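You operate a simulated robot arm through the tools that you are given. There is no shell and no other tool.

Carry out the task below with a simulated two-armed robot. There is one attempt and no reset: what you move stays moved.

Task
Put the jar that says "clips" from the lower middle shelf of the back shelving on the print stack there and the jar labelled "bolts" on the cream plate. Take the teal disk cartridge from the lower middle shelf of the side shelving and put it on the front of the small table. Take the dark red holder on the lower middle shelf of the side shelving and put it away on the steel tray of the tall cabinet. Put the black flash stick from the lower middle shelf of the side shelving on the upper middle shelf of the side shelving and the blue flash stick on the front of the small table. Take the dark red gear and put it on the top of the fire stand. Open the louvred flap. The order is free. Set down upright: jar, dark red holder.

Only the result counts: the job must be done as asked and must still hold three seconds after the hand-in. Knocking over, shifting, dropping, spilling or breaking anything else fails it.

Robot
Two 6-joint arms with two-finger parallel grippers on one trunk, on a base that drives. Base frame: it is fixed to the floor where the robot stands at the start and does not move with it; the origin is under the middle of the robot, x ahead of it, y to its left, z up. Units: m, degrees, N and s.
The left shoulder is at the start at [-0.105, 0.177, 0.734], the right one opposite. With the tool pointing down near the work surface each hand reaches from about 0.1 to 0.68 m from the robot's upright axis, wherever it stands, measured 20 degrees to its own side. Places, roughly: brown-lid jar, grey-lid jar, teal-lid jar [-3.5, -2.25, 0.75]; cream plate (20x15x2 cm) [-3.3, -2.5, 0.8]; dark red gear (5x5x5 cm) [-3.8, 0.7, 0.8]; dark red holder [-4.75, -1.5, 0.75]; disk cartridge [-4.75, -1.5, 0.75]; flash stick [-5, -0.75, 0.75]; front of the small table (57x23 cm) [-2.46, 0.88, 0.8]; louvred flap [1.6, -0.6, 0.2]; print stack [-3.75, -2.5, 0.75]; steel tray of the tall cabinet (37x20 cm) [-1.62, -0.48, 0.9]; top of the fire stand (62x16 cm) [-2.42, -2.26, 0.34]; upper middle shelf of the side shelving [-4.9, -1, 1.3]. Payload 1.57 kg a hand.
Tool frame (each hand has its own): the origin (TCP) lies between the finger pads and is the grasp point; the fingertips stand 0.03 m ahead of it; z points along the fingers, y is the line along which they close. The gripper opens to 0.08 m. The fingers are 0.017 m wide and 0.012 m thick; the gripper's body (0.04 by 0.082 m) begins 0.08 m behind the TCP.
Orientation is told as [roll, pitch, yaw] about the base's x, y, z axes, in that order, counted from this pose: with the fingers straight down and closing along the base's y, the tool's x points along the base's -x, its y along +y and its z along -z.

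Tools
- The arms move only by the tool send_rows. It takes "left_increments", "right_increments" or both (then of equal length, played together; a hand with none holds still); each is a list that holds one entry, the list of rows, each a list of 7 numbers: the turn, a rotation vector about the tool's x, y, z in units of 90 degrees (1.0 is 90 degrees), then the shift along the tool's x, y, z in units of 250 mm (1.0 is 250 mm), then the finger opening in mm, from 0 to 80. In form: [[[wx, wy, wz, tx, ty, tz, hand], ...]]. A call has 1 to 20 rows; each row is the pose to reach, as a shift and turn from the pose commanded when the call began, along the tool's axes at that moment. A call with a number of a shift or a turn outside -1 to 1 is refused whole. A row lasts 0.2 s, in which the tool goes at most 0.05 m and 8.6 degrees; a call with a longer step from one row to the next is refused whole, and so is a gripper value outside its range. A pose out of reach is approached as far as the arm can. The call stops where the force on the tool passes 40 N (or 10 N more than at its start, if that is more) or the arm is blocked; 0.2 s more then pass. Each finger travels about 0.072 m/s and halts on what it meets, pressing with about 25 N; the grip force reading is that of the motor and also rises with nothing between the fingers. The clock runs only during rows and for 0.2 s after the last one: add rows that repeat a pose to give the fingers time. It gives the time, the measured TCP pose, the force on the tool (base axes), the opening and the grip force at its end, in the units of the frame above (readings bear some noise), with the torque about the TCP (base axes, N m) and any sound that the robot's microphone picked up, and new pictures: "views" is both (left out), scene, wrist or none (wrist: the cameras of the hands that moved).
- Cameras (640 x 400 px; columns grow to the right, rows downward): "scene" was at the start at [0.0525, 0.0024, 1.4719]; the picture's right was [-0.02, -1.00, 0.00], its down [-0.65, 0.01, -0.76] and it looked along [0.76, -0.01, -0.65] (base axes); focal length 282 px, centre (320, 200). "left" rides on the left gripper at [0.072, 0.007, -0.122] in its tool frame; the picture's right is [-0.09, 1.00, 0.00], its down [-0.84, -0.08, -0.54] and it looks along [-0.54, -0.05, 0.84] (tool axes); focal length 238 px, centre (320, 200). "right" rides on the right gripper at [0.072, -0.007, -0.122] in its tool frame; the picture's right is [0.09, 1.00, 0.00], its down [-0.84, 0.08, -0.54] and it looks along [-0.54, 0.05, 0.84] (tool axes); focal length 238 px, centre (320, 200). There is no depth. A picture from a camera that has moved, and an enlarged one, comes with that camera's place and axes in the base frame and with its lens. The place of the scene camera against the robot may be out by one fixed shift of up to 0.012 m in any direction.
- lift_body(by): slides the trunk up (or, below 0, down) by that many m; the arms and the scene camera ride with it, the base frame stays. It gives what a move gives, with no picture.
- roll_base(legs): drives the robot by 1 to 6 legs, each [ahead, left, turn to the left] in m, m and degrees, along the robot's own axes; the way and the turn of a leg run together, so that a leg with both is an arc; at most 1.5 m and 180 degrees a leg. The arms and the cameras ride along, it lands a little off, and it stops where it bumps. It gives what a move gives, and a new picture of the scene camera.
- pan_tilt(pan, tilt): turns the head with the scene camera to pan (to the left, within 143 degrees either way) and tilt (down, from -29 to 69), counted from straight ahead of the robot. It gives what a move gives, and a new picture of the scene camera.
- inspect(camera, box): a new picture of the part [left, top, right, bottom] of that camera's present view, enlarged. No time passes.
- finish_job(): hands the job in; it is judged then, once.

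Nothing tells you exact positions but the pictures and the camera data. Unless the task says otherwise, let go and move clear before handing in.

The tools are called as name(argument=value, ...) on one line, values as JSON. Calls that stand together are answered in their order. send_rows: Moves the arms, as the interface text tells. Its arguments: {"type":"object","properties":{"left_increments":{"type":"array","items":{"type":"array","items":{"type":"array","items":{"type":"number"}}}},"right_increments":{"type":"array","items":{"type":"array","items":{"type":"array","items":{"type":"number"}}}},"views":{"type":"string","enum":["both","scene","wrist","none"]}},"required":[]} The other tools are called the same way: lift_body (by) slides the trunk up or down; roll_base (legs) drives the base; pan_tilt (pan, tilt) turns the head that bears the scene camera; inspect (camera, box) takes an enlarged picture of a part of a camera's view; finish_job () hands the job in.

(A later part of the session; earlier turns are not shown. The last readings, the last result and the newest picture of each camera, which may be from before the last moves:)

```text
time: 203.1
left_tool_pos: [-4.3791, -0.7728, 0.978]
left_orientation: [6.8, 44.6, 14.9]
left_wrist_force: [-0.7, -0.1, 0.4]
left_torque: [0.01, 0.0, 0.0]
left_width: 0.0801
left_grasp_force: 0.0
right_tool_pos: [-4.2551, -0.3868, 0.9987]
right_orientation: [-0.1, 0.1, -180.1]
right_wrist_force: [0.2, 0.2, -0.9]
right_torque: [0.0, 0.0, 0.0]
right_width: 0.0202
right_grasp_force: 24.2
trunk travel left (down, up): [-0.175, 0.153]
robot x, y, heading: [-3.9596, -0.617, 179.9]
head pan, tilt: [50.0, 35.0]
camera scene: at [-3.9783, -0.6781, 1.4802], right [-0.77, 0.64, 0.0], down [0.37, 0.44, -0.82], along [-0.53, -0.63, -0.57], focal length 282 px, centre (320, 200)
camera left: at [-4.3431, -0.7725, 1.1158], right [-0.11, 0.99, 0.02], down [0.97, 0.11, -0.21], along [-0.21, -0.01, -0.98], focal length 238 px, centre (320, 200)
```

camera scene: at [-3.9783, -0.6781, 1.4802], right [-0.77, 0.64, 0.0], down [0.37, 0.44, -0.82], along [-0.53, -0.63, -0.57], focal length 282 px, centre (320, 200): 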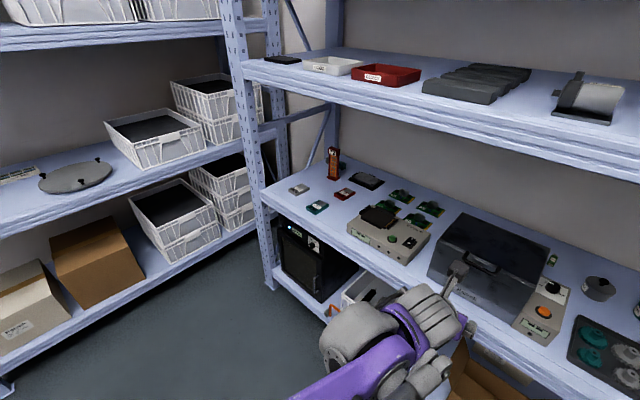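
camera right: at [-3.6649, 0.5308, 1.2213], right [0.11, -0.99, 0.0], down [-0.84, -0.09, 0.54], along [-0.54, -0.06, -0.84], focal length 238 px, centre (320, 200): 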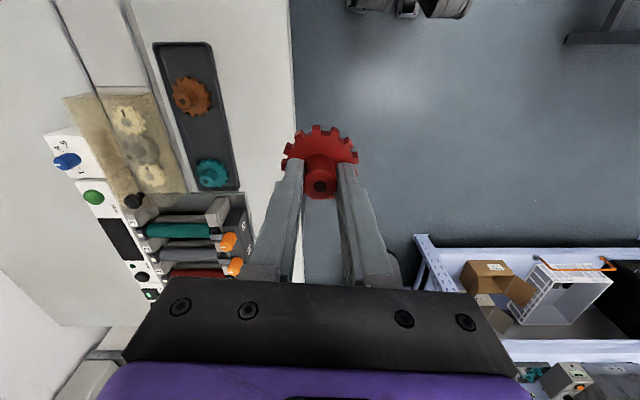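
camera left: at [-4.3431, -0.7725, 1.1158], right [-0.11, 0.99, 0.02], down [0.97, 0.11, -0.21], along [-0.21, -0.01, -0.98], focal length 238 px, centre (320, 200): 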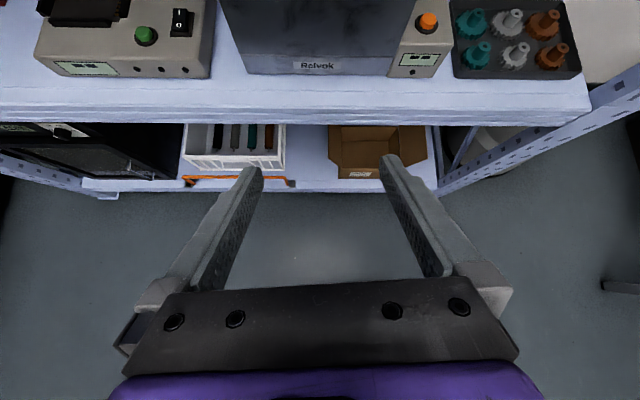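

The left hand is slanted 45° at z≈0.98, clear over the case top (≈0.91). I drive forward.

roll_base(legs=[[0.3, 0, 0]])

pan_tilt(pan=0, tilt=40)

inspect(camera="left", box=[0, 0, 640, 400])

```text
time: 205.1
left_tool_pos: [-4.6749, -0.7727, 0.9783]
left_orientation: [6.7, 44.6, 14.7]
left_wrist_force: [-0.4, -1.0, -0.7]
left_torque: [0.0, -0.03, 0.03]
left_width: 0.08
left_grasp_force: 0.2
right_tool_pos: [-4.5519, -0.3871, 0.9988]
right_orientation: [0.0, 0.1, -180.0]
right_wrist_force: [0.2, 0.3, 0.5]
right_torque: [0.0, -0.02, 0.01]
right_width: 0.0204
right_grasp_force: 25.2
trunk travel left (down, up): [-0.175, 0.153]
robot x, y, heading: [-4.2596, -0.6131, -180.1]
head pan, tilt: [50.0, 35.0]
camera scene: at [-4.2743, -0.6781, 1.4801], right [-0.77, 0.64, 0.0], down [0.37, 0.44, -0.82], along [-0.53, -0.63, -0.57], focal length 282 px, centre (320, 200)
```

scene: 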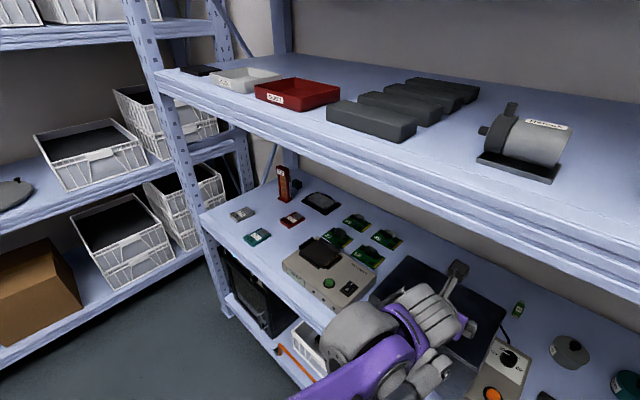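

```text
time: 206.3
left_tool_pos: [-4.6745, -0.7738, 0.9808]
left_orientation: [6.8, 44.6, 14.8]
left_wrist_force: [-0.1, 0.1, 0.1]
left_torque: [-0.02, 0.0, -0.01]
left_width: 0.0799
left_grasp_force: 0.0
right_tool_pos: [-4.551, -0.3871, 0.9986]
right_orientation: [0.0, 0.1, -180.0]
right_wrist_force: [-0.1, 0.3, -1.0]
right_torque: [0.02, 0.02, 0.0]
right_width: 0.0204
right_grasp_force: 24.9
trunk travel left (down, up): [-0.175, 0.153]
robot x, y, heading: [-4.2559, -0.6139, -179.7]
head pan, tilt: [0.0, 40.0]
camera scene: at [-4.3021, -0.6107, 1.4726], right [0.0, 1.0, 0.0], down [0.64, 0.0, -0.77], along [-0.77, 0.0, -0.64], focal length 282 px, centre (320, 200)
```

scene: 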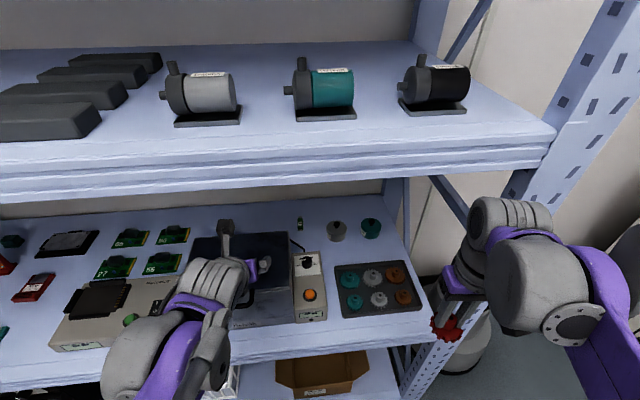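

```text
1.00 times, centred on (320, 200) of left (not enlarged: the box is as wide or as high as the picture)
camera zoom: at [-4.6386, -0.7726, 1.1159], right [-0.11, 0.99, 0.02], down [0.97, 0.11, -0.21], along [-0.21, -0.01, -0.98], focal length 238 px, centre (320, 200)
```

zoom: 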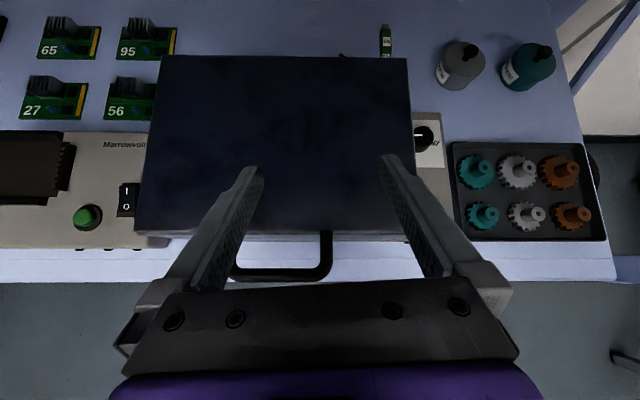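

Clear view from above; the stick is still hidden behind the case's back edge. I extend the hand forward over the case.

send_rows(left_increments=[[[0, 0, 0, 0.11, 0.013, 0.11, 80], [0, 0, 0, 0.22, 0.026, 0.22, 80], [0, 0, 0, 0.33, 0.039, 0.33, 80], [0, 0, 0, 0.44, 0.052, 0.44, 80], [0, 0, 0, 0.551, 0.064, 0.554, 80]]], views="both")

```text
time: 207.5
left_tool_pos: [-4.8719, -0.7915, 0.9785]
left_orientation: [6.6, 44.6, 14.8]
left_wrist_force: [-1.0, 0.0, 0.1]
left_torque: [0.01, 0.0, 0.02]
left_width: 0.0803
left_grasp_force: 0.0
right_tool_pos: [-4.5518, -0.3883, 0.999]
right_orientation: [0.0, 0.0, -180.0]
right_wrist_force: [-0.7, 0.4, -1.1]
right_torque: [0.01, -0.04, -0.01]
right_width: 0.0204
right_grasp_force: 24.8
trunk travel left (down, up): [-0.175, 0.153]
robot x, y, heading: [-4.2569, -0.6132, -179.9]
head pan, tilt: [0.0, 40.0]
camera scene: at [-4.3034, -0.6108, 1.4725], right [0.0, 1.0, 0.0], down [0.64, 0.0, -0.77], along [-0.77, 0.0, -0.64], focal length 282 px, centre (320, 200)
camera left: at [-4.8365, -0.7908, 1.1152], right [-0.11, 0.99, 0.02], down [0.97, 0.11, -0.21], along [-0.21, -0.01, -0.98], focal length 238 px, centre (320, 200)
```

scene: 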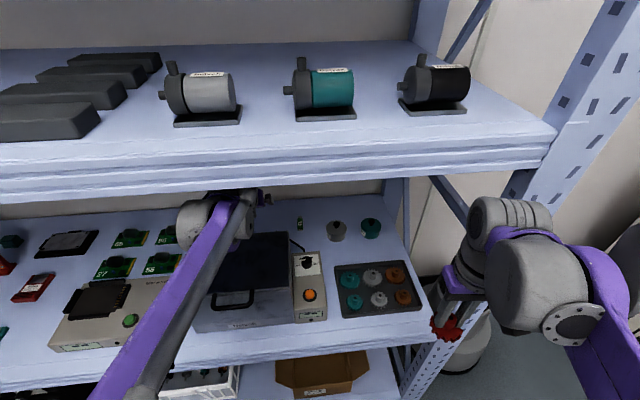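
left: 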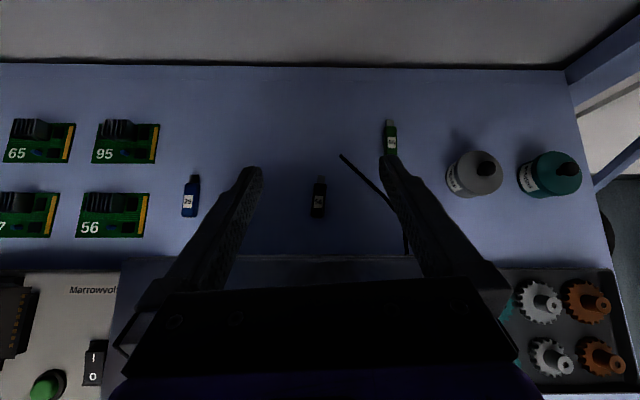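

The black stick is now plainly between the fingers at about [-4.916, -0.796]. I steepen the hand and descend behind the case.

send_rows(left_increments=[[[0.0025, -0.0432, 0.0084, -0.033, -0.005, 0.06, 60], [0.005, -0.0863, 0.0167, -0.065, -0.009, 0.121, 50], [0.0074, -0.1295, 0.0251, -0.098, -0.014, 0.181, 46], [0.0099, -0.1726, 0.0334, -0.131, -0.019, 0.241, 46], [0.0123, -0.2158, 0.0418, -0.163, -0.023, 0.302, 46], [0.0148, -0.2589, 0.0501, -0.196, -0.028, 0.362, 46], [0.0173, -0.3021, 0.0585, -0.229, -0.033, 0.422, 46], [0.0197, -0.3452, 0.0668, -0.261, -0.037, 0.483, 46], [0.0222, -0.3884, 0.0752, -0.294, -0.042, 0.543, 46], [0.0222, -0.3884, 0.0752, -0.294, -0.042, 0.543, 46]]], views="both")

```text
time: 209.7
left_tool_pos: [-4.9124, -0.7839, 0.8306]
left_orientation: [-0.5, 10.0, 6.0]
left_wrist_force: [0.2, -0.5, 1.0]
left_torque: [0.01, 0.0, 0.04]
left_width: 0.0457
left_grasp_force: 0.0
left hand out of reach, approached as far as the arm can: row 8, 9, 10
right_tool_pos: [-4.5505, -0.3878, 0.9999]
right_orientation: [0.0, 0.0, -180.0]
right_wrist_force: [0.3, -0.6, -0.3]
right_torque: [-0.01, -0.01, -0.02]
right_width: 0.0205
right_grasp_force: 25.3
trunk travel left (down, up): [-0.175, 0.153]
robot x, y, heading: [-4.2589, -0.6116, -180.0]
head pan, tilt: [0.0, 40.0]
camera scene: at [-4.3017, -0.6106, 1.4726], right [0.0, 1.0, 0.0], down [0.64, 0.0, -0.77], along [-0.77, 0.0, -0.64], focal length 282 px, centre (320, 200)
camera left: at [-4.962, -0.7826, 0.9628], right [-0.01, 1.0, -0.02], down [0.92, 0.02, 0.39], along [0.39, -0.02, -0.92], focal length 238 px, centre (320, 200)
```

scene: 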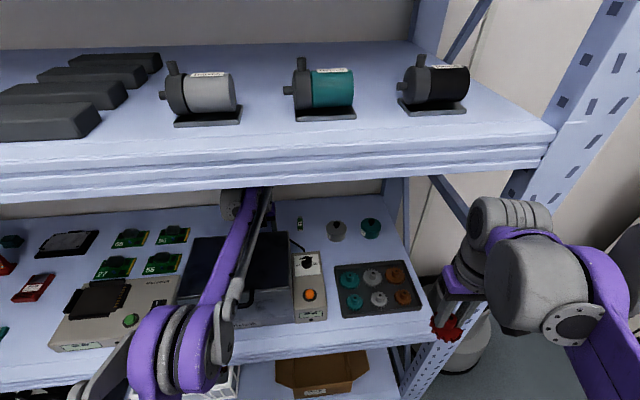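
left: 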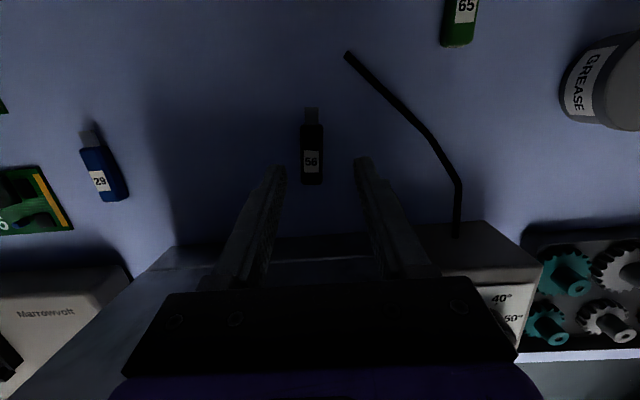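

send_rows(left_increments=[[[0, 0, -0.067, -0.002, -0.04, 0, 46], [0, 0, -0.067, -0.004, -0.04, 0.05, 46], [0, 0, -0.067, -0.006, -0.04, 0.1, 46], [0, 0, -0.067, -0.008, -0.04, 0.14, 46], [0, 0, -0.067, -0.01, -0.04, 0.165, 46], [0, 0, -0.067, -0.01, -0.04, 0.175, 46]]], views="wrist")

```text
time: 211.1
left_tool_pos: [-4.9159, -0.7947, 0.7855]
left_orientation: [1.0, 9.9, 11.2]
left_wrist_force: [-0.4, -1.1, -0.1]
left_torque: [-0.04, 0.02, 0.0]
left_width: 0.0462
left_grasp_force: 0.0
right_tool_pos: [-4.5496, -0.3877, 0.9988]
right_orientation: [-0.1, 0.1, -180.0]
right_wrist_force: [-1.0, -0.1, 0.1]
right_torque: [-0.01, 0.01, 0.0]
right_width: 0.0205
right_grasp_force: 25.0
trunk travel left (down, up): [-0.175, 0.153]
robot x, y, heading: [-4.2561, -0.616, -179.9]
head pan, tilt: [0.0, 40.0]
camera left: at [-4.966, -0.8007, 0.9184], right [-0.1, 0.99, 0.0], down [0.92, 0.09, 0.39], along [0.39, 0.04, -0.92], focal length 238 px, centre (320, 200)
```

left: 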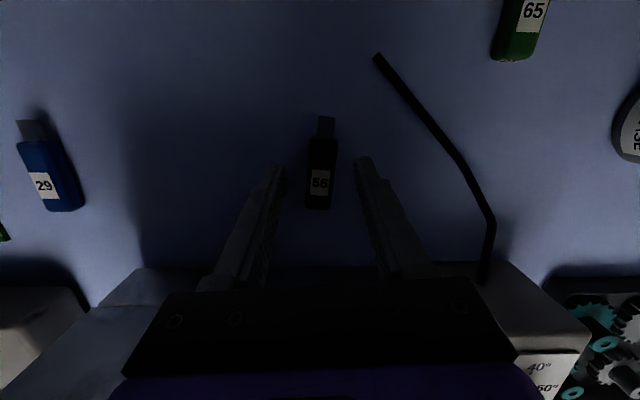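

send_rows(left_increments=[[[0, 0, 0, 0, 0, 0.008, 46], [0, 0, 0, 0, 0, 0.014, 46], [0, 0, 0, 0, 0, 0.014, 30], [0, 0, 0, 0, 0, 0.014, 10], [0, 0, 0, 0, 0, 0.014, 0], [0, 0, 0, 0, 0, 0.014, 0]]], views="wrist")

```text
time: 212.5
left_tool_pos: [-4.917, -0.7944, 0.7837]
left_orientation: [1.0, 9.9, 11.2]
left_wrist_force: [0.1, 0.3, 0.3]
left_torque: [0.02, 0.01, -0.03]
left_width: 0.0185
left_grasp_force: 24.8
right_tool_pos: [-4.5516, -0.3866, 1.0001]
right_orientation: [0.0, 0.1, -180.0]
right_wrist_force: [-0.2, 0.2, -0.2]
right_torque: [0.02, 0.02, 0.01]
right_width: 0.0202
right_grasp_force: 24.5
trunk travel left (down, up): [-0.175, 0.153]
robot x, y, heading: [-4.2591, -0.6143, -179.8]
head pan, tilt: [0.0, 40.0]
camera left: at [-4.9668, -0.8005, 0.9149], right [-0.1, 0.99, 0.0], down [0.92, 0.09, 0.39], along [0.39, 0.04, -0.92], focal length 238 px, centre (320, 200)
```

left: 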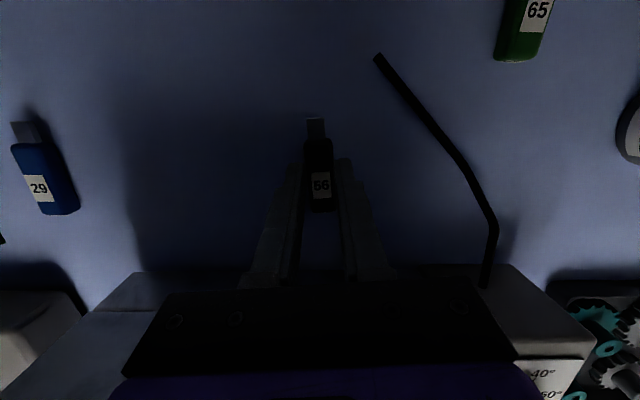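

Gripped (18.5 mm). I lift and reverse the path out over the case.

send_rows(left_increments=[[[0, 0, 0, 0.014, 0, -0.08, 0], [0, 0, 0, 0.034, 0, -0.197, 0], [0, 0.043, 0, 0.026, -0.001, -0.267, 0], [0, 0.086, 0, 0.018, -0.002, -0.336, 0], [0, 0.13, 0, 0.01, -0.003, -0.406, 0], [0, 0.173, 0, 0.002, -0.004, -0.475, 0], [0, 0.216, 0, -0.006, -0.005, -0.545, 0], [0, 0.26, 0, -0.014, -0.006, -0.615, 0], [0, 0.303, 0, -0.022, -0.007, -0.684, 0], [0, 0.346, 0, -0.03, -0.008, -0.754, 0], [0, 0.388, 0, -0.038, -0.008, -0.823, 0], [0, 0.388, 0, -0.038, -0.008, -0.823, 0]]], views="both")

```text
time: 215.1
left_tool_pos: [-4.8725, -0.7915, 0.9843]
left_orientation: [1.5, 44.9, 12.1]
left_wrist_force: [-0.5, -0.4, 0.4]
left_torque: [-0.01, 0.01, 0.04]
left_width: 0.0184
left_grasp_force: 25.3
right_tool_pos: [-4.5505, -0.387, 0.9999]
right_orientation: [0.1, 0.1, -180.0]
right_wrist_force: [-0.1, -1.8, 0.0]
right_torque: [0.0, 0.0, 0.0]
right_width: 0.0205
right_grasp_force: 24.8
trunk travel left (down, up): [-0.175, 0.153]
robot x, y, heading: [-4.2563, -0.6136, -180.1]
head pan, tilt: [0.0, 40.0]
camera scene: at [-4.3025, -0.6107, 1.4726], right [0.0, 1.0, 0.0], down [0.64, 0.0, -0.77], along [-0.77, 0.0, -0.64], focal length 282 px, centre (320, 200)
camera left: at [-4.8388, -0.7814, 1.1206], right [-0.13, 0.99, -0.05], down [0.97, 0.11, -0.21], along [-0.2, -0.07, -0.98], focal length 238 px, centre (320, 200)
```

scene: 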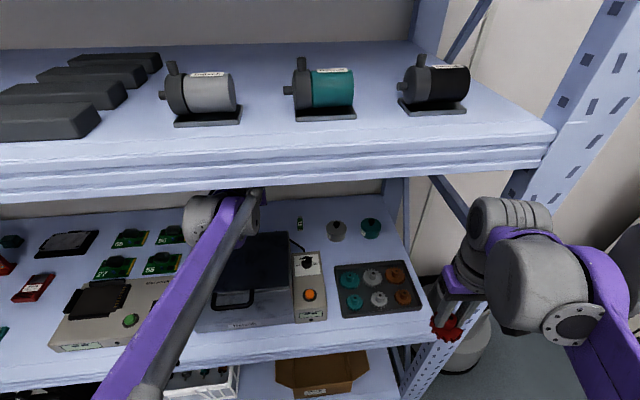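
left: 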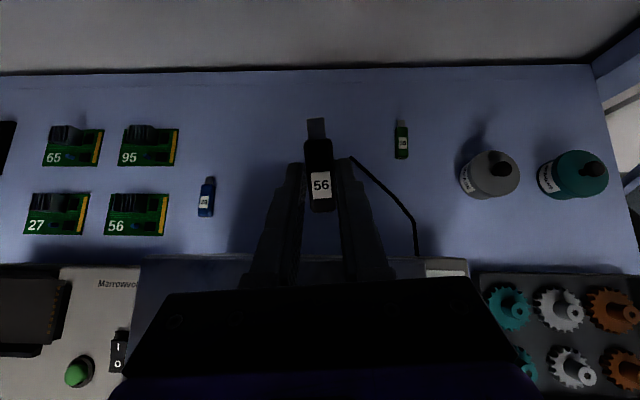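

The black stick is held. I back out of the shelf, raise the trunk and lift the hand to test the reach to the upper shelf.

roll_base(legs=[[-0.42, 0, 0]])

lift_body(by=0.15)

send_rows(left_increments=[[[0, 0, 0, 0.12, 0, -0.12, 0], [0, 0, 0, 0.24, 0, -0.24, 0], [0, 0, 0, 0.36, 0, -0.36, 0], [0, 0, 0, 0.48, 0, -0.48, 0], [0, 0, 0, 0.6, 0, -0.6, 0], [0, 0, 0, 0.72, 0, -0.72, 0], [0, 0, 0, 0.84, 0, -0.84, 0]]], views="both")

```text
time: 217.7
left_tool_pos: [-4.4754, -0.8008, 0.9792]
left_orientation: [1.4, 44.5, 12.8]
left_wrist_force: [0.4, 0.5, -0.5]
left_torque: [-0.01, -0.01, 0.02]
left_width: 0.0185
left_grasp_force: 24.7
right_tool_pos: [-4.1584, -0.3923, 0.998]
right_orientation: [-0.1, 0.6, -179.3]
right_wrist_force: [0.4, 0.2, -0.2]
right_torque: [0.0, 0.03, 0.02]
right_width: 0.0201
right_grasp_force: 25.4
trunk travel left (down, up): [-0.175, 0.153]
robot x, y, heading: [-3.854, -0.6141, -179.7]
head pan, tilt: [0.0, 40.0]
stopped in leg 1: the robot was blocked; the commanded pose is now the measured one
camera scene: at [-3.9111, -0.613, 1.4729], right [-0.01, 1.0, 0.0], down [0.65, 0.01, -0.76], along [-0.76, -0.01, -0.65], focal length 282 px, centre (320, 200)
```

scene: 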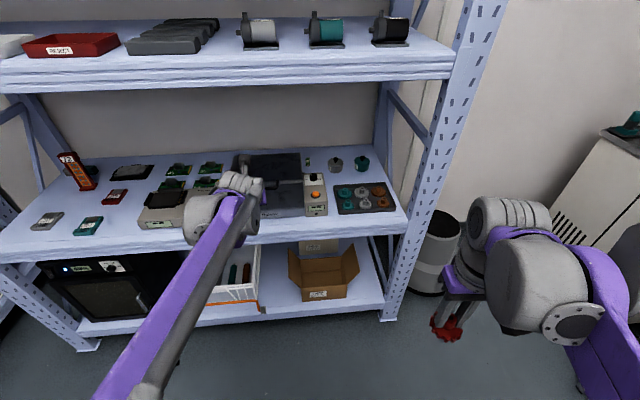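

```text
time: 219.5
left_tool_pos: [-4.4634, -0.7977, 1.1333]
left_orientation: [1.4, 44.8, 12.5]
left_wrist_force: [-0.7, 0.3, 0.8]
left_torque: [-0.03, -0.01, -0.01]
left_width: 0.0184
left_grasp_force: 25.0
right_tool_pos: [-4.1464, -0.3905, 1.1492]
right_orientation: [-0.1, 0.2, -179.4]
right_wrist_force: [0.1, 0.0, -0.7]
right_torque: [-0.05, 0.02, 0.02]
right_width: 0.0204
right_grasp_force: 25.0
trunk travel left (down, up): [-0.325, 0.003]
robot x, y, heading: [-3.8497, -0.617, -179.3]
head pan, tilt: [0.0, 40.0]
```

```text
time: 221.1
left_tool_pos: [-4.4594, -0.8048, 1.4232]
left_orientation: [1.5, 44.7, 12.5]
left_wrist_force: [0.3, -0.5, 0.1]
left_torque: [0.04, 0.02, 0.02]
left_width: 0.0188
left_grasp_force: 25.0
left hand out of reach, approached as far as the arm can: row 7
right_tool_pos: [-4.1478, -0.3912, 1.1494]
right_orientation: [0.0, 0.1, -179.5]
right_wrist_force: [0.8, -0.4, 0.0]
right_torque: [0.0, 0.0, -0.04]
right_width: 0.0205
right_grasp_force: 25.0
trunk travel left (down, up): [-0.325, 0.003]
robot x, y, heading: [-3.8534, -0.6163, -179.4]
head pan, tilt: [0.0, 40.0]
camera scene: at [-3.8896, -0.6122, 1.6261], right [-0.01, 1.0, 0.0], down [0.64, 0.01, -0.77], along [-0.77, -0.01, -0.64], focal length 282 px, centre (320, 200)
camera left: at [-4.4257, -0.7946, 1.559], right [-0.14, 0.99, -0.05], down [0.97, 0.12, -0.21], along [-0.2, -0.07, -0.98], focal length 238 px, centre (320, 200)
```

scene: 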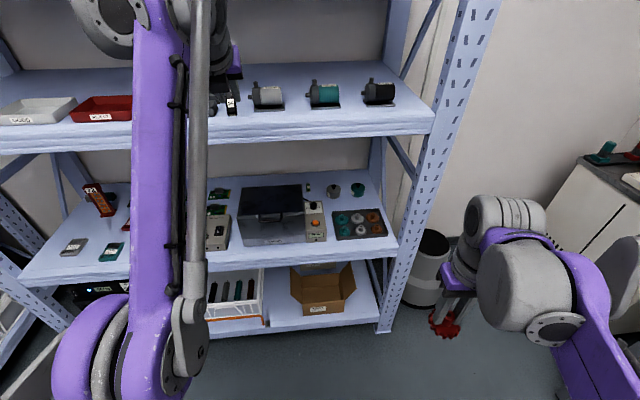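
left: 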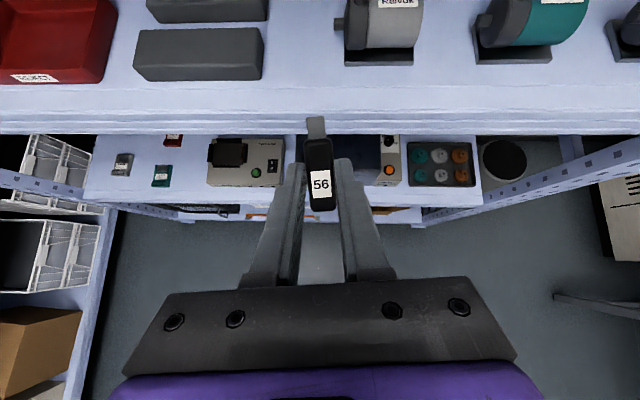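

The base touched the table behind while backing, so I'll keep farther from it. Now I steepen the hand at height to see how level the stick can be held.

send_rows(left_increments=[[[0, -0.04, 0, -0.05, -0.013, -0.033, 0], [0, -0.08, 0, -0.1, -0.026, -0.067, 0], [0, -0.12, 0, -0.15, -0.039, -0.1, 0], [0, -0.16, 0, -0.2, -0.052, -0.134, 0], [0, -0.2, 0, -0.25, -0.065, -0.167, 0], [0, -0.24, 0, -0.3, -0.078, -0.2, 0], [0, -0.28, 0, -0.348, -0.09, -0.234, 0], [0, -0.28, 0, -0.348, -0.09, -0.234, 0]]], views="none")

pan_tilt(pan=120, tilt=45)

```text
time: 222.9
left_tool_pos: [-4.3474, -0.8038, 1.3933]
left_orientation: [1.1, 19.6, 11.9]
left_wrist_force: [0.2, 0.4, -0.7]
left_torque: [0.01, 0.0, 0.0]
left_width: 0.0186
left_grasp_force: 24.8
left hand out of reach, approached as far as the arm can: row 3, 4, 5, 6, 7, 8
right_tool_pos: [-4.1463, -0.3909, 1.1487]
right_orientation: [0.1, 0.2, -179.4]
right_wrist_force: [0.9, 0.5, -0.3]
right_torque: [0.02, -0.03, -0.02]
right_width: 0.0203
right_grasp_force: 25.2
trunk travel left (down, up): [-0.325, 0.003]
robot x, y, heading: [-3.8518, -0.6184, -179.5]
head pan, tilt: [0.0, 40.0]
```

```text
time: 224.9
left_tool_pos: [-4.3477, -0.8048, 1.3932]
left_orientation: [1.1, 19.7, 11.9]
left_wrist_force: [-0.4, 0.0, -1.0]
left_torque: [0.0, 0.01, 0.02]
left_width: 0.0186
left_grasp_force: 24.9
right_tool_pos: [-4.1464, -0.3913, 1.1482]
right_orientation: [0.0, 0.1, -179.6]
right_wrist_force: [-0.1, -0.1, -0.4]
right_torque: [0.01, 0.02, 0.0]
right_width: 0.0207
right_grasp_force: 25.4
trunk travel left (down, up): [-0.325, 0.003]
robot x, y, heading: [-3.8497, -0.6138, -179.4]
head pan, tilt: [120.0, 45.0]
camera scene: at [-3.7623, -0.6814, 1.6187], right [-0.86, -0.51, 0.0], down [-0.36, 0.61, -0.71], along [0.36, -0.61, -0.71], focal length 282 px, centre (320, 200)
```

scene: 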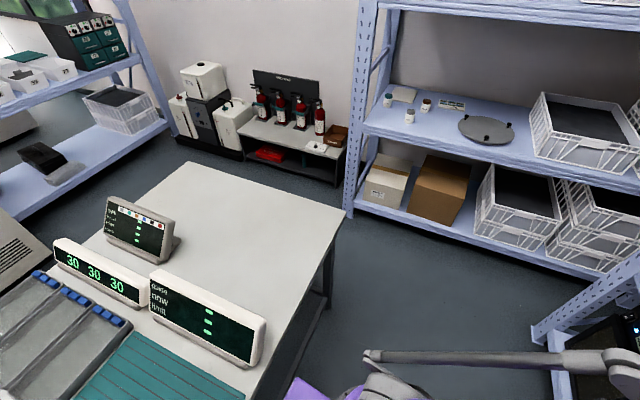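

At pitch ~20° the hand holds z≈1.39, so placing nearly level works. I drive forward over the gap on the upper shelf between the grey blocks and the grey roller.

roll_base(legs=[[0.1, 0.045, 0], [0.21, 0, 0]])

pan_tilt(pan=15, tilt=25)

inspect(camera="left", box=[0, 0, 640, 400])

```text
time: 227.3
left_tool_pos: [-4.6537, -0.8546, 1.393]
left_orientation: [1.1, 19.6, 12.2]
left_wrist_force: [-0.4, 1.0, -0.4]
left_torque: [0.02, 0.0, 0.0]
left_width: 0.0186
left_grasp_force: 25.0
right_tool_pos: [-4.4537, -0.4397, 1.1492]
right_orientation: [0.0, 0.1, -179.3]
right_wrist_force: [-0.3, 0.1, -0.5]
right_torque: [0.04, 0.02, 0.01]
right_width: 0.0206
right_grasp_force: 24.6
trunk travel left (down, up): [-0.325, 0.003]
robot x, y, heading: [-4.1608, -0.6635, -179.5]
head pan, tilt: [120.0, 45.0]
camera scene: at [-4.0687, -0.7298, 1.6184], right [-0.86, -0.51, 0.0], down [-0.36, 0.61, -0.71], along [0.36, -0.61, -0.71], focal length 282 px, centre (320, 200)
```

scene: 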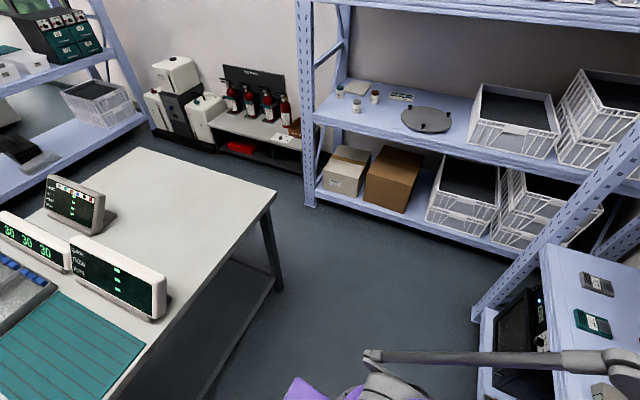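

```text
time: 229.1
left_tool_pos: [-4.6547, -0.8543, 1.3934]
left_orientation: [1.2, 19.7, 12.1]
left_wrist_force: [-0.6, 1.3, 0.0]
left_torque: [0.0, 0.03, -0.01]
left_width: 0.0186
left_grasp_force: 25.6
right_tool_pos: [-4.454, -0.44, 1.1482]
right_orientation: [0.0, 0.2, -179.3]
right_wrist_force: [0.8, 0.5, 0.3]
right_torque: [0.01, -0.01, -0.01]
right_width: 0.0205
right_grasp_force: 24.8
trunk travel left (down, up): [-0.325, 0.003]
robot x, y, heading: [-4.1571, -0.6648, -179.1]
head pan, tilt: [15.0, 25.0]
camera scene: at [-4.1998, -0.6848, 1.6493], right [-0.27, 0.96, 0.0], down [0.41, 0.11, -0.91], along [-0.87, -0.25, -0.42], focal length 282 px, centre (320, 200)
```

scene: 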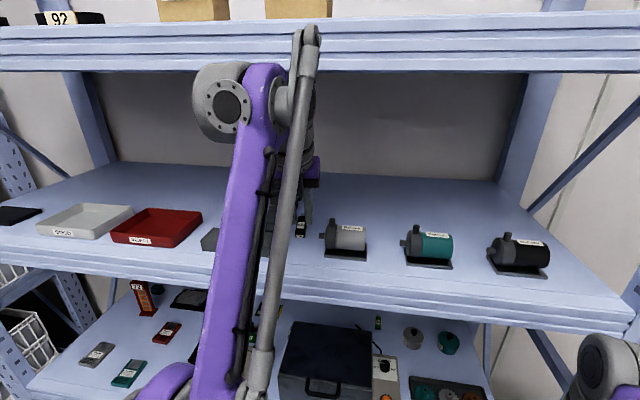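

```text
1.00 times, centred on (320, 200) of left (not enlarged: the box is as wide or as high as the picture)
camera zoom: at [-4.6818, -0.8568, 1.5325], right [-0.12, 0.99, -0.01], down [0.97, 0.12, 0.23], along [0.23, 0.01, -0.97], focal length 238 px, centre (320, 200)
```

zoom: 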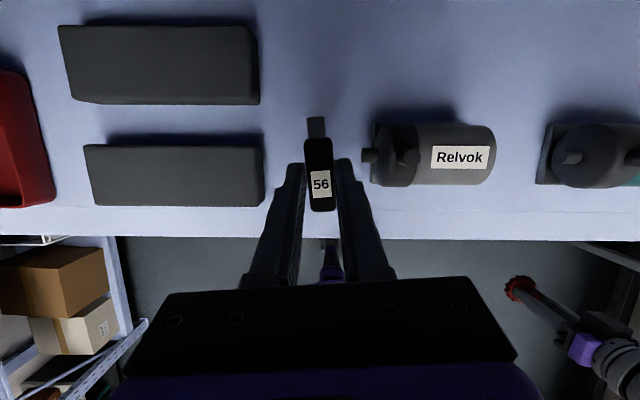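

send_rows(left_increments=[[[0, -0.02, 0, 0.03, 0.008, 0.035, 0], [0, -0.04, 0, 0.06, 0.016, 0.07, 0], [0, -0.06, 0, 0.08, 0.024, 0.105, 0], [0, -0.085, 0, 0.095, 0.029, 0.141, 0], [0, -0.085, 0, 0.095, 0.029, 0.141, 0]]], views="wrist")

```text
time: 230.3
left_tool_pos: [-4.6761, -0.8536, 1.349]
left_orientation: [1.1, 12.0, 12.0]
left_wrist_force: [0.2, -0.7, -0.4]
left_torque: [-0.02, 0.01, -0.04]
left_width: 0.0185
left_grasp_force: 25.1
left hand out of reach, approached as far as the arm can: row 1, 2, 3, 4, 5
right_tool_pos: [-4.4546, -0.4408, 1.1509]
right_orientation: [0.0, 0.1, -179.2]
right_wrist_force: [-0.5, -0.2, -0.4]
right_torque: [0.04, -0.02, 0.01]
right_width: 0.0203
right_grasp_force: 24.6
trunk travel left (down, up): [-0.325, 0.003]
robot x, y, heading: [-4.1613, -0.6636, -179.3]
head pan, tilt: [15.0, 25.0]
camera left: at [-4.7206, -0.8595, 1.4832], right [-0.11, 0.99, 0.0], down [0.93, 0.11, 0.35], along [0.35, 0.04, -0.94], focal length 238 px, centre (320, 200)
```

left: 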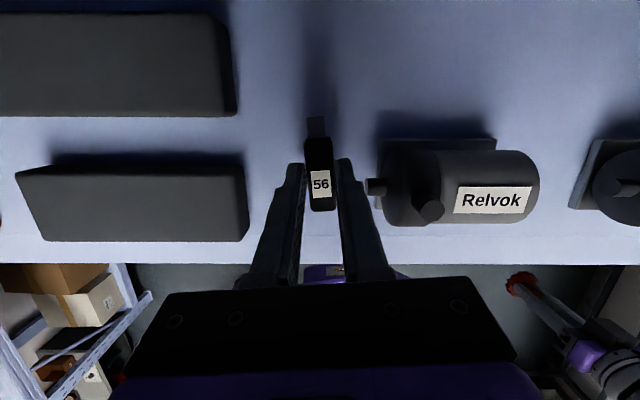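

send_rows(left_increments=[[[0, 0, 0, -0.004, 0, 0.02, 0], [0, 0, 0, -0.008, 0, 0.04, 0], [0, 0, 0, -0.01, 0, 0.05, 0], [0, 0, 0, -0.012, 0, 0.06, 0], [0, 0, 0, -0.012, 0, 0.06, 0]]], views="wrist")

```text
time: 231.5
left_tool_pos: [-4.6751, -0.8534, 1.3364]
left_orientation: [1.1, 12.0, 11.9]
left_wrist_force: [-2.5, -0.6, 19.4]
left_torque: [-0.09, 0.22, 0.04]
left_width: 0.0185
left_grasp_force: 24.7
right_tool_pos: [-4.4537, -0.4411, 1.1497]
right_orientation: [0.0, 0.1, -179.2]
right_wrist_force: [0.1, -0.3, -0.1]
right_torque: [0.05, 0.01, -0.01]
right_width: 0.0204
right_grasp_force: 24.7
trunk travel left (down, up): [-0.325, 0.003]
robot x, y, heading: [-4.1618, -0.6671, -179.4]
head pan, tilt: [15.0, 25.0]
camera left: at [-4.7197, -0.8589, 1.4706], right [-0.11, 0.99, 0.0], down [0.93, 0.11, 0.35], along [0.35, 0.04, -0.94], focal length 238 px, centre (320, 200)
```

left: 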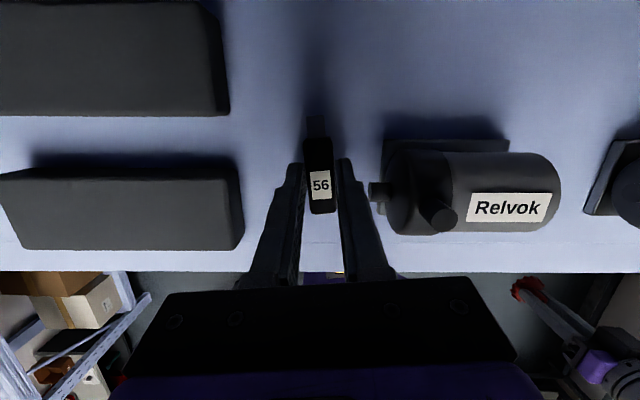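

Contact with the shelf (19 N). I release and lift away.

send_rows(left_increments=[[[0, 0, 0, 0, 0, -0.006, 22], [0, 0, 0, 0, 0, -0.006, 30], [0, 0, 0, 0, 0, -0.006, 36], [0, 0, 0, 0.01, 0, -0.05, 36], [0, 0, 0, 0.03, 0, -0.15, 36], [0, 0, 0, 0.05, 0, -0.25, 36], [0, 0, 0, 0.05, 0, -0.25, 36]]], views="wrist")

```text
time: 233.1
left_tool_pos: [-4.6649, -0.8524, 1.3593]
left_orientation: [1.1, 12.0, 11.9]
left_wrist_force: [0.4, -0.3, -0.2]
left_torque: [-0.01, 0.02, 0.0]
left_width: 0.0358
left_grasp_force: 0.0
left hand out of reach, approached as far as the arm can: row 5, 6, 7
right_tool_pos: [-4.4549, -0.4407, 1.1489]
right_orientation: [0.1, 0.0, -179.3]
right_wrist_force: [0.5, -0.6, 0.8]
right_torque: [-0.02, -0.01, 0.04]
right_width: 0.0204
right_grasp_force: 24.4
trunk travel left (down, up): [-0.325, 0.003]
robot x, y, heading: [-4.1577, -0.6664, -179.2]
head pan, tilt: [15.0, 25.0]
camera left: at [-4.7104, -0.8589, 1.4937], right [-0.11, 0.99, 0.0], down [0.93, 0.11, 0.35], along [0.35, 0.04, -0.94], focal length 238 px, centre (320, 200)
```

left: 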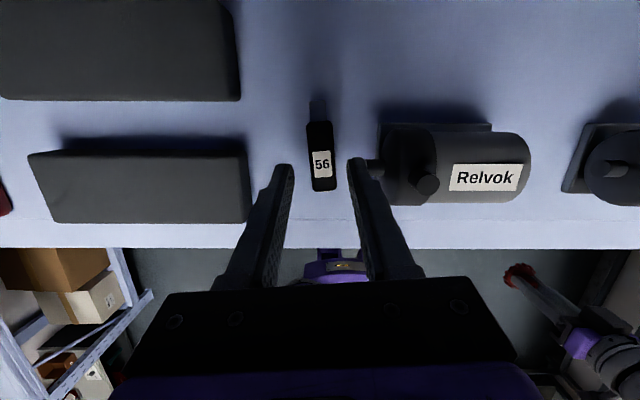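

The black stick lies on the upper shelf. I back out and move along to the dark red holder at about [-4.81, -1.58].

roll_base(legs=[[-0.2, 0, -0.7], [0, 0.7, 0]])

lift_body(by=-0.2)

pan_tilt(pan=10, tilt=35)

```text
time: 240.8
left_tool_pos: [-4.4748, -1.5297, 1.3606]
left_orientation: [1.0, 12.0, 10.6]
left_wrist_force: [0.4, -0.1, 0.1]
left_torque: [0.01, 0.0, 0.02]
left_width: 0.0362
left_grasp_force: 0.0
right_tool_pos: [-4.2549, -1.1222, 1.1488]
right_orientation: [0.0, 0.1, 179.3]
right_wrist_force: [0.4, 0.4, 0.3]
right_torque: [0.01, -0.02, -0.02]
right_width: 0.0206
right_grasp_force: 24.8
trunk travel left (down, up): [-0.325, 0.003]
robot x, y, heading: [-3.965, -1.3578, 179.2]
head pan, tilt: [15.0, 25.0]
camera scene: at [-4.0059, -1.372, 1.6493], right [-0.25, 0.97, 0.0], down [0.41, 0.1, -0.91], along [-0.88, -0.22, -0.42], focal length 282 px, centre (320, 200)
```

scene: 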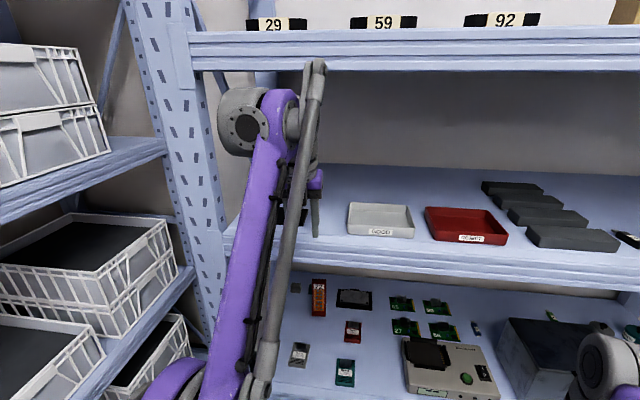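

```text
time: 242.2
left_tool_pos: [-4.4581, -1.5305, 1.1731]
left_orientation: [-0.1, 8.0, 10.1]
left_wrist_force: [-7.1, -0.3, 35.5]
left_torque: [-0.59, 1.4, -0.15]
left_width: 0.0361
left_grasp_force: 0.1
right_tool_pos: [-4.254, -1.1207, 1.0213]
right_orientation: [-0.1, 0.2, 179.3]
right_wrist_force: [0.8, 0.4, 0.5]
right_torque: [0.02, -0.02, 0.01]
right_width: 0.0205
right_grasp_force: 24.8
trunk travel left (down, up): [-0.198, 0.13]
robot x, y, heading: [-3.9655, -1.3549, 179.5]
head pan, tilt: [15.0, 25.0]
stopped: the force on the tool passed its limit at 201 N (the readings are from after the stop); the commanded pose is now the measured one
```

```text
time: 242.9
left_tool_pos: [-4.4578, -1.5293, 1.1745]
left_orientation: [-0.2, 7.9, 10.4]
left_wrist_force: [-7.3, -0.9, 36.8]
left_torque: [-0.37, 1.41, -0.07]
left_width: 0.0361
left_grasp_force: 0.0
right_tool_pos: [-4.2531, -1.121, 1.02]
right_orientation: [0.0, 0.2, 179.3]
right_wrist_force: [0.4, 0.1, -0.1]
right_torque: [0.0, 0.02, 0.01]
right_width: 0.0203
right_grasp_force: 24.6
trunk travel left (down, up): [-0.198, 0.13]
robot x, y, heading: [-3.9619, -1.3496, 179.2]
head pan, tilt: [10.0, 35.0]
camera scene: at [-4.007, -1.3627, 1.5021], right [-0.16, 0.99, 0.0], down [0.56, 0.09, -0.82], along [-0.81, -0.13, -0.57], focal length 282 px, centre (320, 200)
```

scene: 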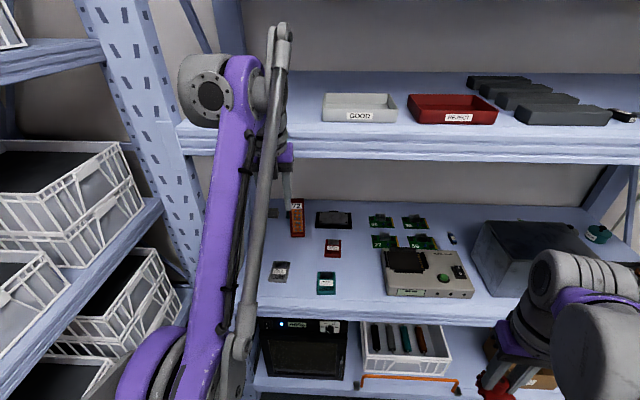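

The left hand caught on the shelf edge while lowering. I raise slightly, back away a little, and then lower.

lift_body(by=0.04)

inspect(camera="left", box=[0, 0, 640, 400])

pan_tilt(pan=20, tilt=20)

```text
time: 243.7
left_tool_pos: [-4.4583, -1.5314, 1.2123]
left_orientation: [-0.1, 7.6, 10.3]
left_wrist_force: [-0.3, -0.4, -0.3]
left_torque: [0.01, -0.01, 0.0]
left_width: 0.0361
left_grasp_force: 0.0
right_tool_pos: [-4.2545, -1.1209, 1.0604]
right_orientation: [0.1, 0.2, 179.3]
right_wrist_force: [0.9, 0.2, -0.3]
right_torque: [0.01, 0.06, 0.02]
right_width: 0.0205
right_grasp_force: 24.9
trunk travel left (down, up): [-0.238, 0.09]
robot x, y, heading: [-3.9606, -1.3506, 179.6]
head pan, tilt: [10.0, 35.0]
```

```text
1.00 times, centred on (320, 200) of left (not enlarged: the box is as wide or as high as the picture)
camera zoom: at [-4.5144, -1.5347, 1.3427], right [-0.09, 1.0, -0.01], down [0.9, 0.09, 0.43], along [0.42, 0.02, -0.9], focal length 238 px, centre (320, 200)
```

zoom: 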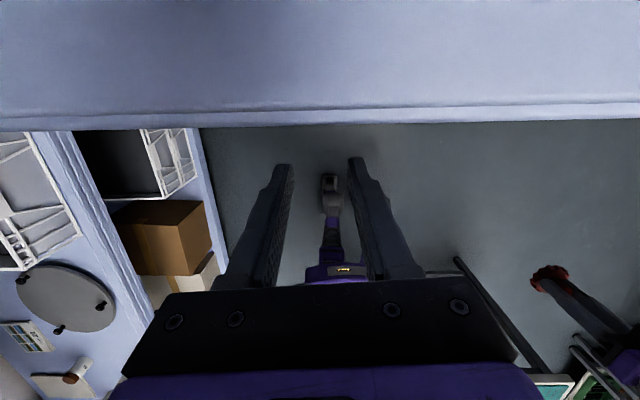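

```text
time: 244.5
left_tool_pos: [-4.4585, -1.5312, 1.2127]
left_orientation: [-0.1, 7.8, 10.3]
left_wrist_force: [0.6, -0.6, -0.2]
left_torque: [-0.01, 0.0, -0.04]
left_width: 0.036
left_grasp_force: 0.0
right_tool_pos: [-4.2545, -1.1228, 1.0621]
right_orientation: [0.0, 0.4, 179.3]
right_wrist_force: [-0.1, 0.8, 0.1]
right_torque: [0.04, 0.0, 0.0]
right_width: 0.0204
right_grasp_force: 25.1
trunk travel left (down, up): [-0.238, 0.09]
robot x, y, heading: [-3.9682, -1.3566, 179.3]
head pan, tilt: [20.0, 20.0]
camera scene: at [-4.0082, -1.3801, 1.5648], right [-0.33, 0.94, 0.0], down [0.32, 0.11, -0.94], along [-0.89, -0.31, -0.34], focal length 282 px, centre (320, 200)
```

scene: 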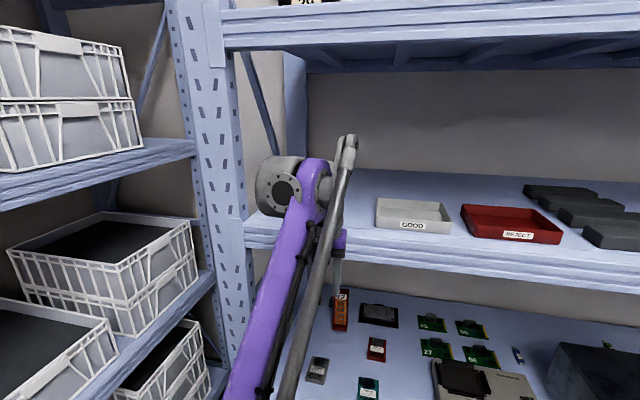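

The shelf is yawed about 6°, its left end nearer. I retract the arm 12 cm before lowering.

send_rows(left_increments=[[[0, 0, 0, -0.12, -0.02, -0.015, 80], [0, 0, 0, -0.24, -0.043, -0.03, 80], [0, 0, 0, -0.36, -0.065, -0.045, 80], [0, 0, 0, -0.47, -0.086, -0.06, 80]]], views="none")

lift_body(by=-0.2)

send_rows(left_increments=[[[0, 0.09, 0, 0, 0, 0.05, 80], [0, 0.18, 0, 0, 0, 0.1, 80], [0, 0.27, 0, 0, 0, 0.15, 80], [0, 0.36, 0, 0, 0, 0.2, 80], [0, 0.45, 0, 0, 0, 0.25, 80], [0, 0.54, 0, 0, 0, 0.3, 80], [0, 0.63, 0, 0, 0, 0.33, 80], [0, 0.72, 0, 0, 0, 0.33, 80], [0, 0.78, 0, 0, 0, 0.33, 80], [0, 0.78, 0, 0, 0, 0.33, 80]]], views="both")

```text
time: 245.5
left_tool_pos: [-4.3409, -1.5325, 1.2125]
left_orientation: [0.0, 7.9, 10.2]
left_wrist_force: [0.6, 0.1, -0.3]
left_torque: [0.03, 0.01, 0.01]
left_width: 0.0799
left_grasp_force: 0.1
right_tool_pos: [-4.2542, -1.1215, 1.0615]
right_orientation: [-0.1, 0.2, 179.3]
right_wrist_force: [0.6, 0.0, 0.4]
right_torque: [0.02, -0.01, 0.02]
right_width: 0.0205
right_grasp_force: 25.1
trunk travel left (down, up): [-0.238, 0.09]
robot x, y, heading: [-3.9637, -1.3535, 179.3]
head pan, tilt: [20.0, 20.0]
```

```text
time: 247.7
left_tool_pos: [-4.3386, -1.5316, 1.0107]
left_orientation: [0.0, 7.9, 10.3]
left_wrist_force: [0.2, 0.3, -0.4]
left_torque: [0.0, -0.03, 0.0]
left_width: 0.0799
left_grasp_force: 0.0
right_tool_pos: [-4.2536, -1.1224, 0.8619]
right_orientation: [0.0, 0.1, 179.3]
right_wrist_force: [0.7, -0.3, -0.2]
right_torque: [0.01, 0.0, -0.02]
right_width: 0.0203
right_grasp_force: 25.2
trunk travel left (down, up): [-0.038, 0.29]
robot x, y, heading: [-3.9662, -1.356, 179.3]
head pan, tilt: [20.0, 20.0]
```

```text
time: 249.9
left_tool_pos: [-4.3507, -1.5333, 0.9291]
left_orientation: [-0.6, 78.1, 9.6]
left_wrist_force: [-0.3, 0.1, 0.6]
left_torque: [-0.01, -0.01, -0.02]
left_width: 0.0799
left_grasp_force: 0.0
right_tool_pos: [-4.2539, -1.1207, 0.8616]
right_orientation: [0.0, 0.3, 179.2]
right_wrist_force: [-0.4, 0.2, 0.3]
right_torque: [0.0, 0.03, 0.01]
right_width: 0.0205
right_grasp_force: 24.9
trunk travel left (down, up): [-0.038, 0.29]
robot x, y, heading: [-3.962, -1.3526, 179.3]
head pan, tilt: [20.0, 20.0]
camera scene: at [-4.0506, -1.3796, 1.3578], right [-0.33, 0.94, 0.0], down [0.32, 0.11, -0.94], along [-0.89, -0.31, -0.34], focal length 282 px, centre (320, 200)
camera left: at [-4.2487, -1.509, 1.0259], right [-0.16, 0.98, -0.09], down [0.71, 0.05, -0.71], along [-0.69, -0.18, -0.7], focal length 238 px, centre (320, 200)
```

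scene: 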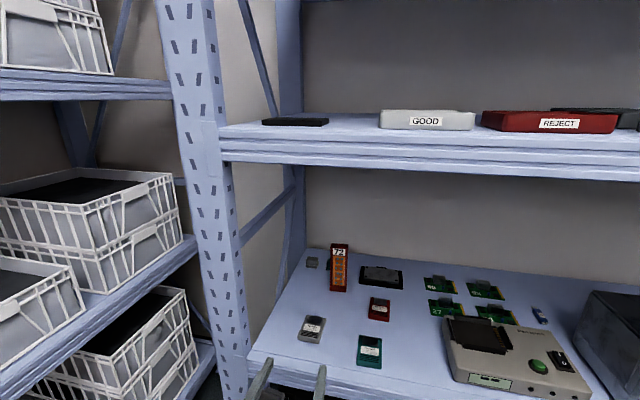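
left: 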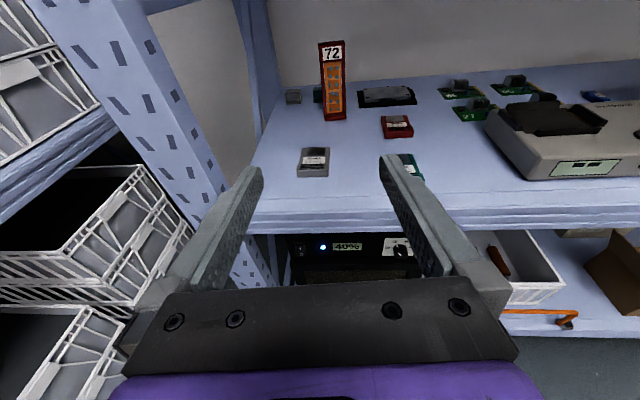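

The holder stands at about [-4.81, -1.589], 16 cm tall, ~5 cm wide. I lower the hand to its mid-height and drive in.

send_rows(left_increments=[[[0, 0, 0, -0.16, -0.08, 0.05, 80], [0, 0, 0, -0.327, -0.158, 0.097, 80], [0, 0, 0, -0.327, -0.158, 0.097, 80]]], views="none")

roll_base(legs=[[0.25, 0, 0]])

inspect(camera="left", box=[0, 0, 640, 400])

```text
time: 250.7
left_tool_pos: [-4.3495, -1.5759, 0.8457]
left_orientation: [-0.6, 77.8, 9.6]
left_wrist_force: [-0.3, -0.3, 0.8]
left_torque: [-0.04, 0.01, 0.02]
left_width: 0.08
left_grasp_force: 0.2
right_tool_pos: [-4.2544, -1.1214, 0.8609]
right_orientation: [0.0, 0.3, 179.3]
right_wrist_force: [-0.4, 0.0, -0.1]
right_torque: [0.03, 0.0, 0.02]
right_width: 0.0206
right_grasp_force: 24.7
trunk travel left (down, up): [-0.038, 0.29]
robot x, y, heading: [-3.9631, -1.3477, 179.5]
head pan, tilt: [20.0, 20.0]
```

```text
time: 252.5
left_tool_pos: [-4.5969, -1.5736, 0.8461]
left_orientation: [-0.7, 77.9, 9.5]
left_wrist_force: [0.3, -0.1, -0.7]
left_torque: [0.03, -0.05, 0.02]
left_width: 0.0798
left_grasp_force: 0.0
right_tool_pos: [-4.5028, -1.118, 0.8615]
right_orientation: [0.0, 0.3, 179.3]
right_wrist_force: [-0.4, -0.7, 0.2]
right_torque: [-0.03, -0.05, -0.01]
right_width: 0.0206
right_grasp_force: 25.1
trunk travel left (down, up): [-0.038, 0.29]
robot x, y, heading: [-4.2127, -1.3515, 179.4]
head pan, tilt: [20.0, 20.0]
camera scene: at [-4.2989, -1.3765, 1.3577], right [-0.33, 0.94, 0.0], down [0.32, 0.11, -0.94], along [-0.89, -0.31, -0.34], focal length 282 px, centre (320, 200)
```

scene: 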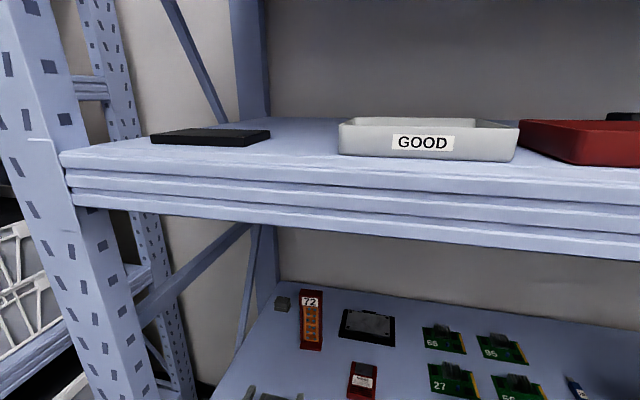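

```text
1.00 times, centred on (320, 200) of left (not enlarged: the box is as wide or as high as the picture)
camera zoom: at [-4.496, -1.5481, 0.9411], right [-0.16, 0.98, -0.09], down [0.71, 0.05, -0.7], along [-0.69, -0.18, -0.7], focal length 238 px, centre (320, 200)
```

zoom: 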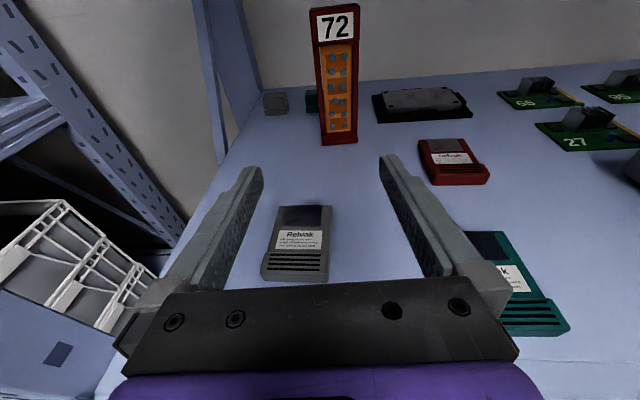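

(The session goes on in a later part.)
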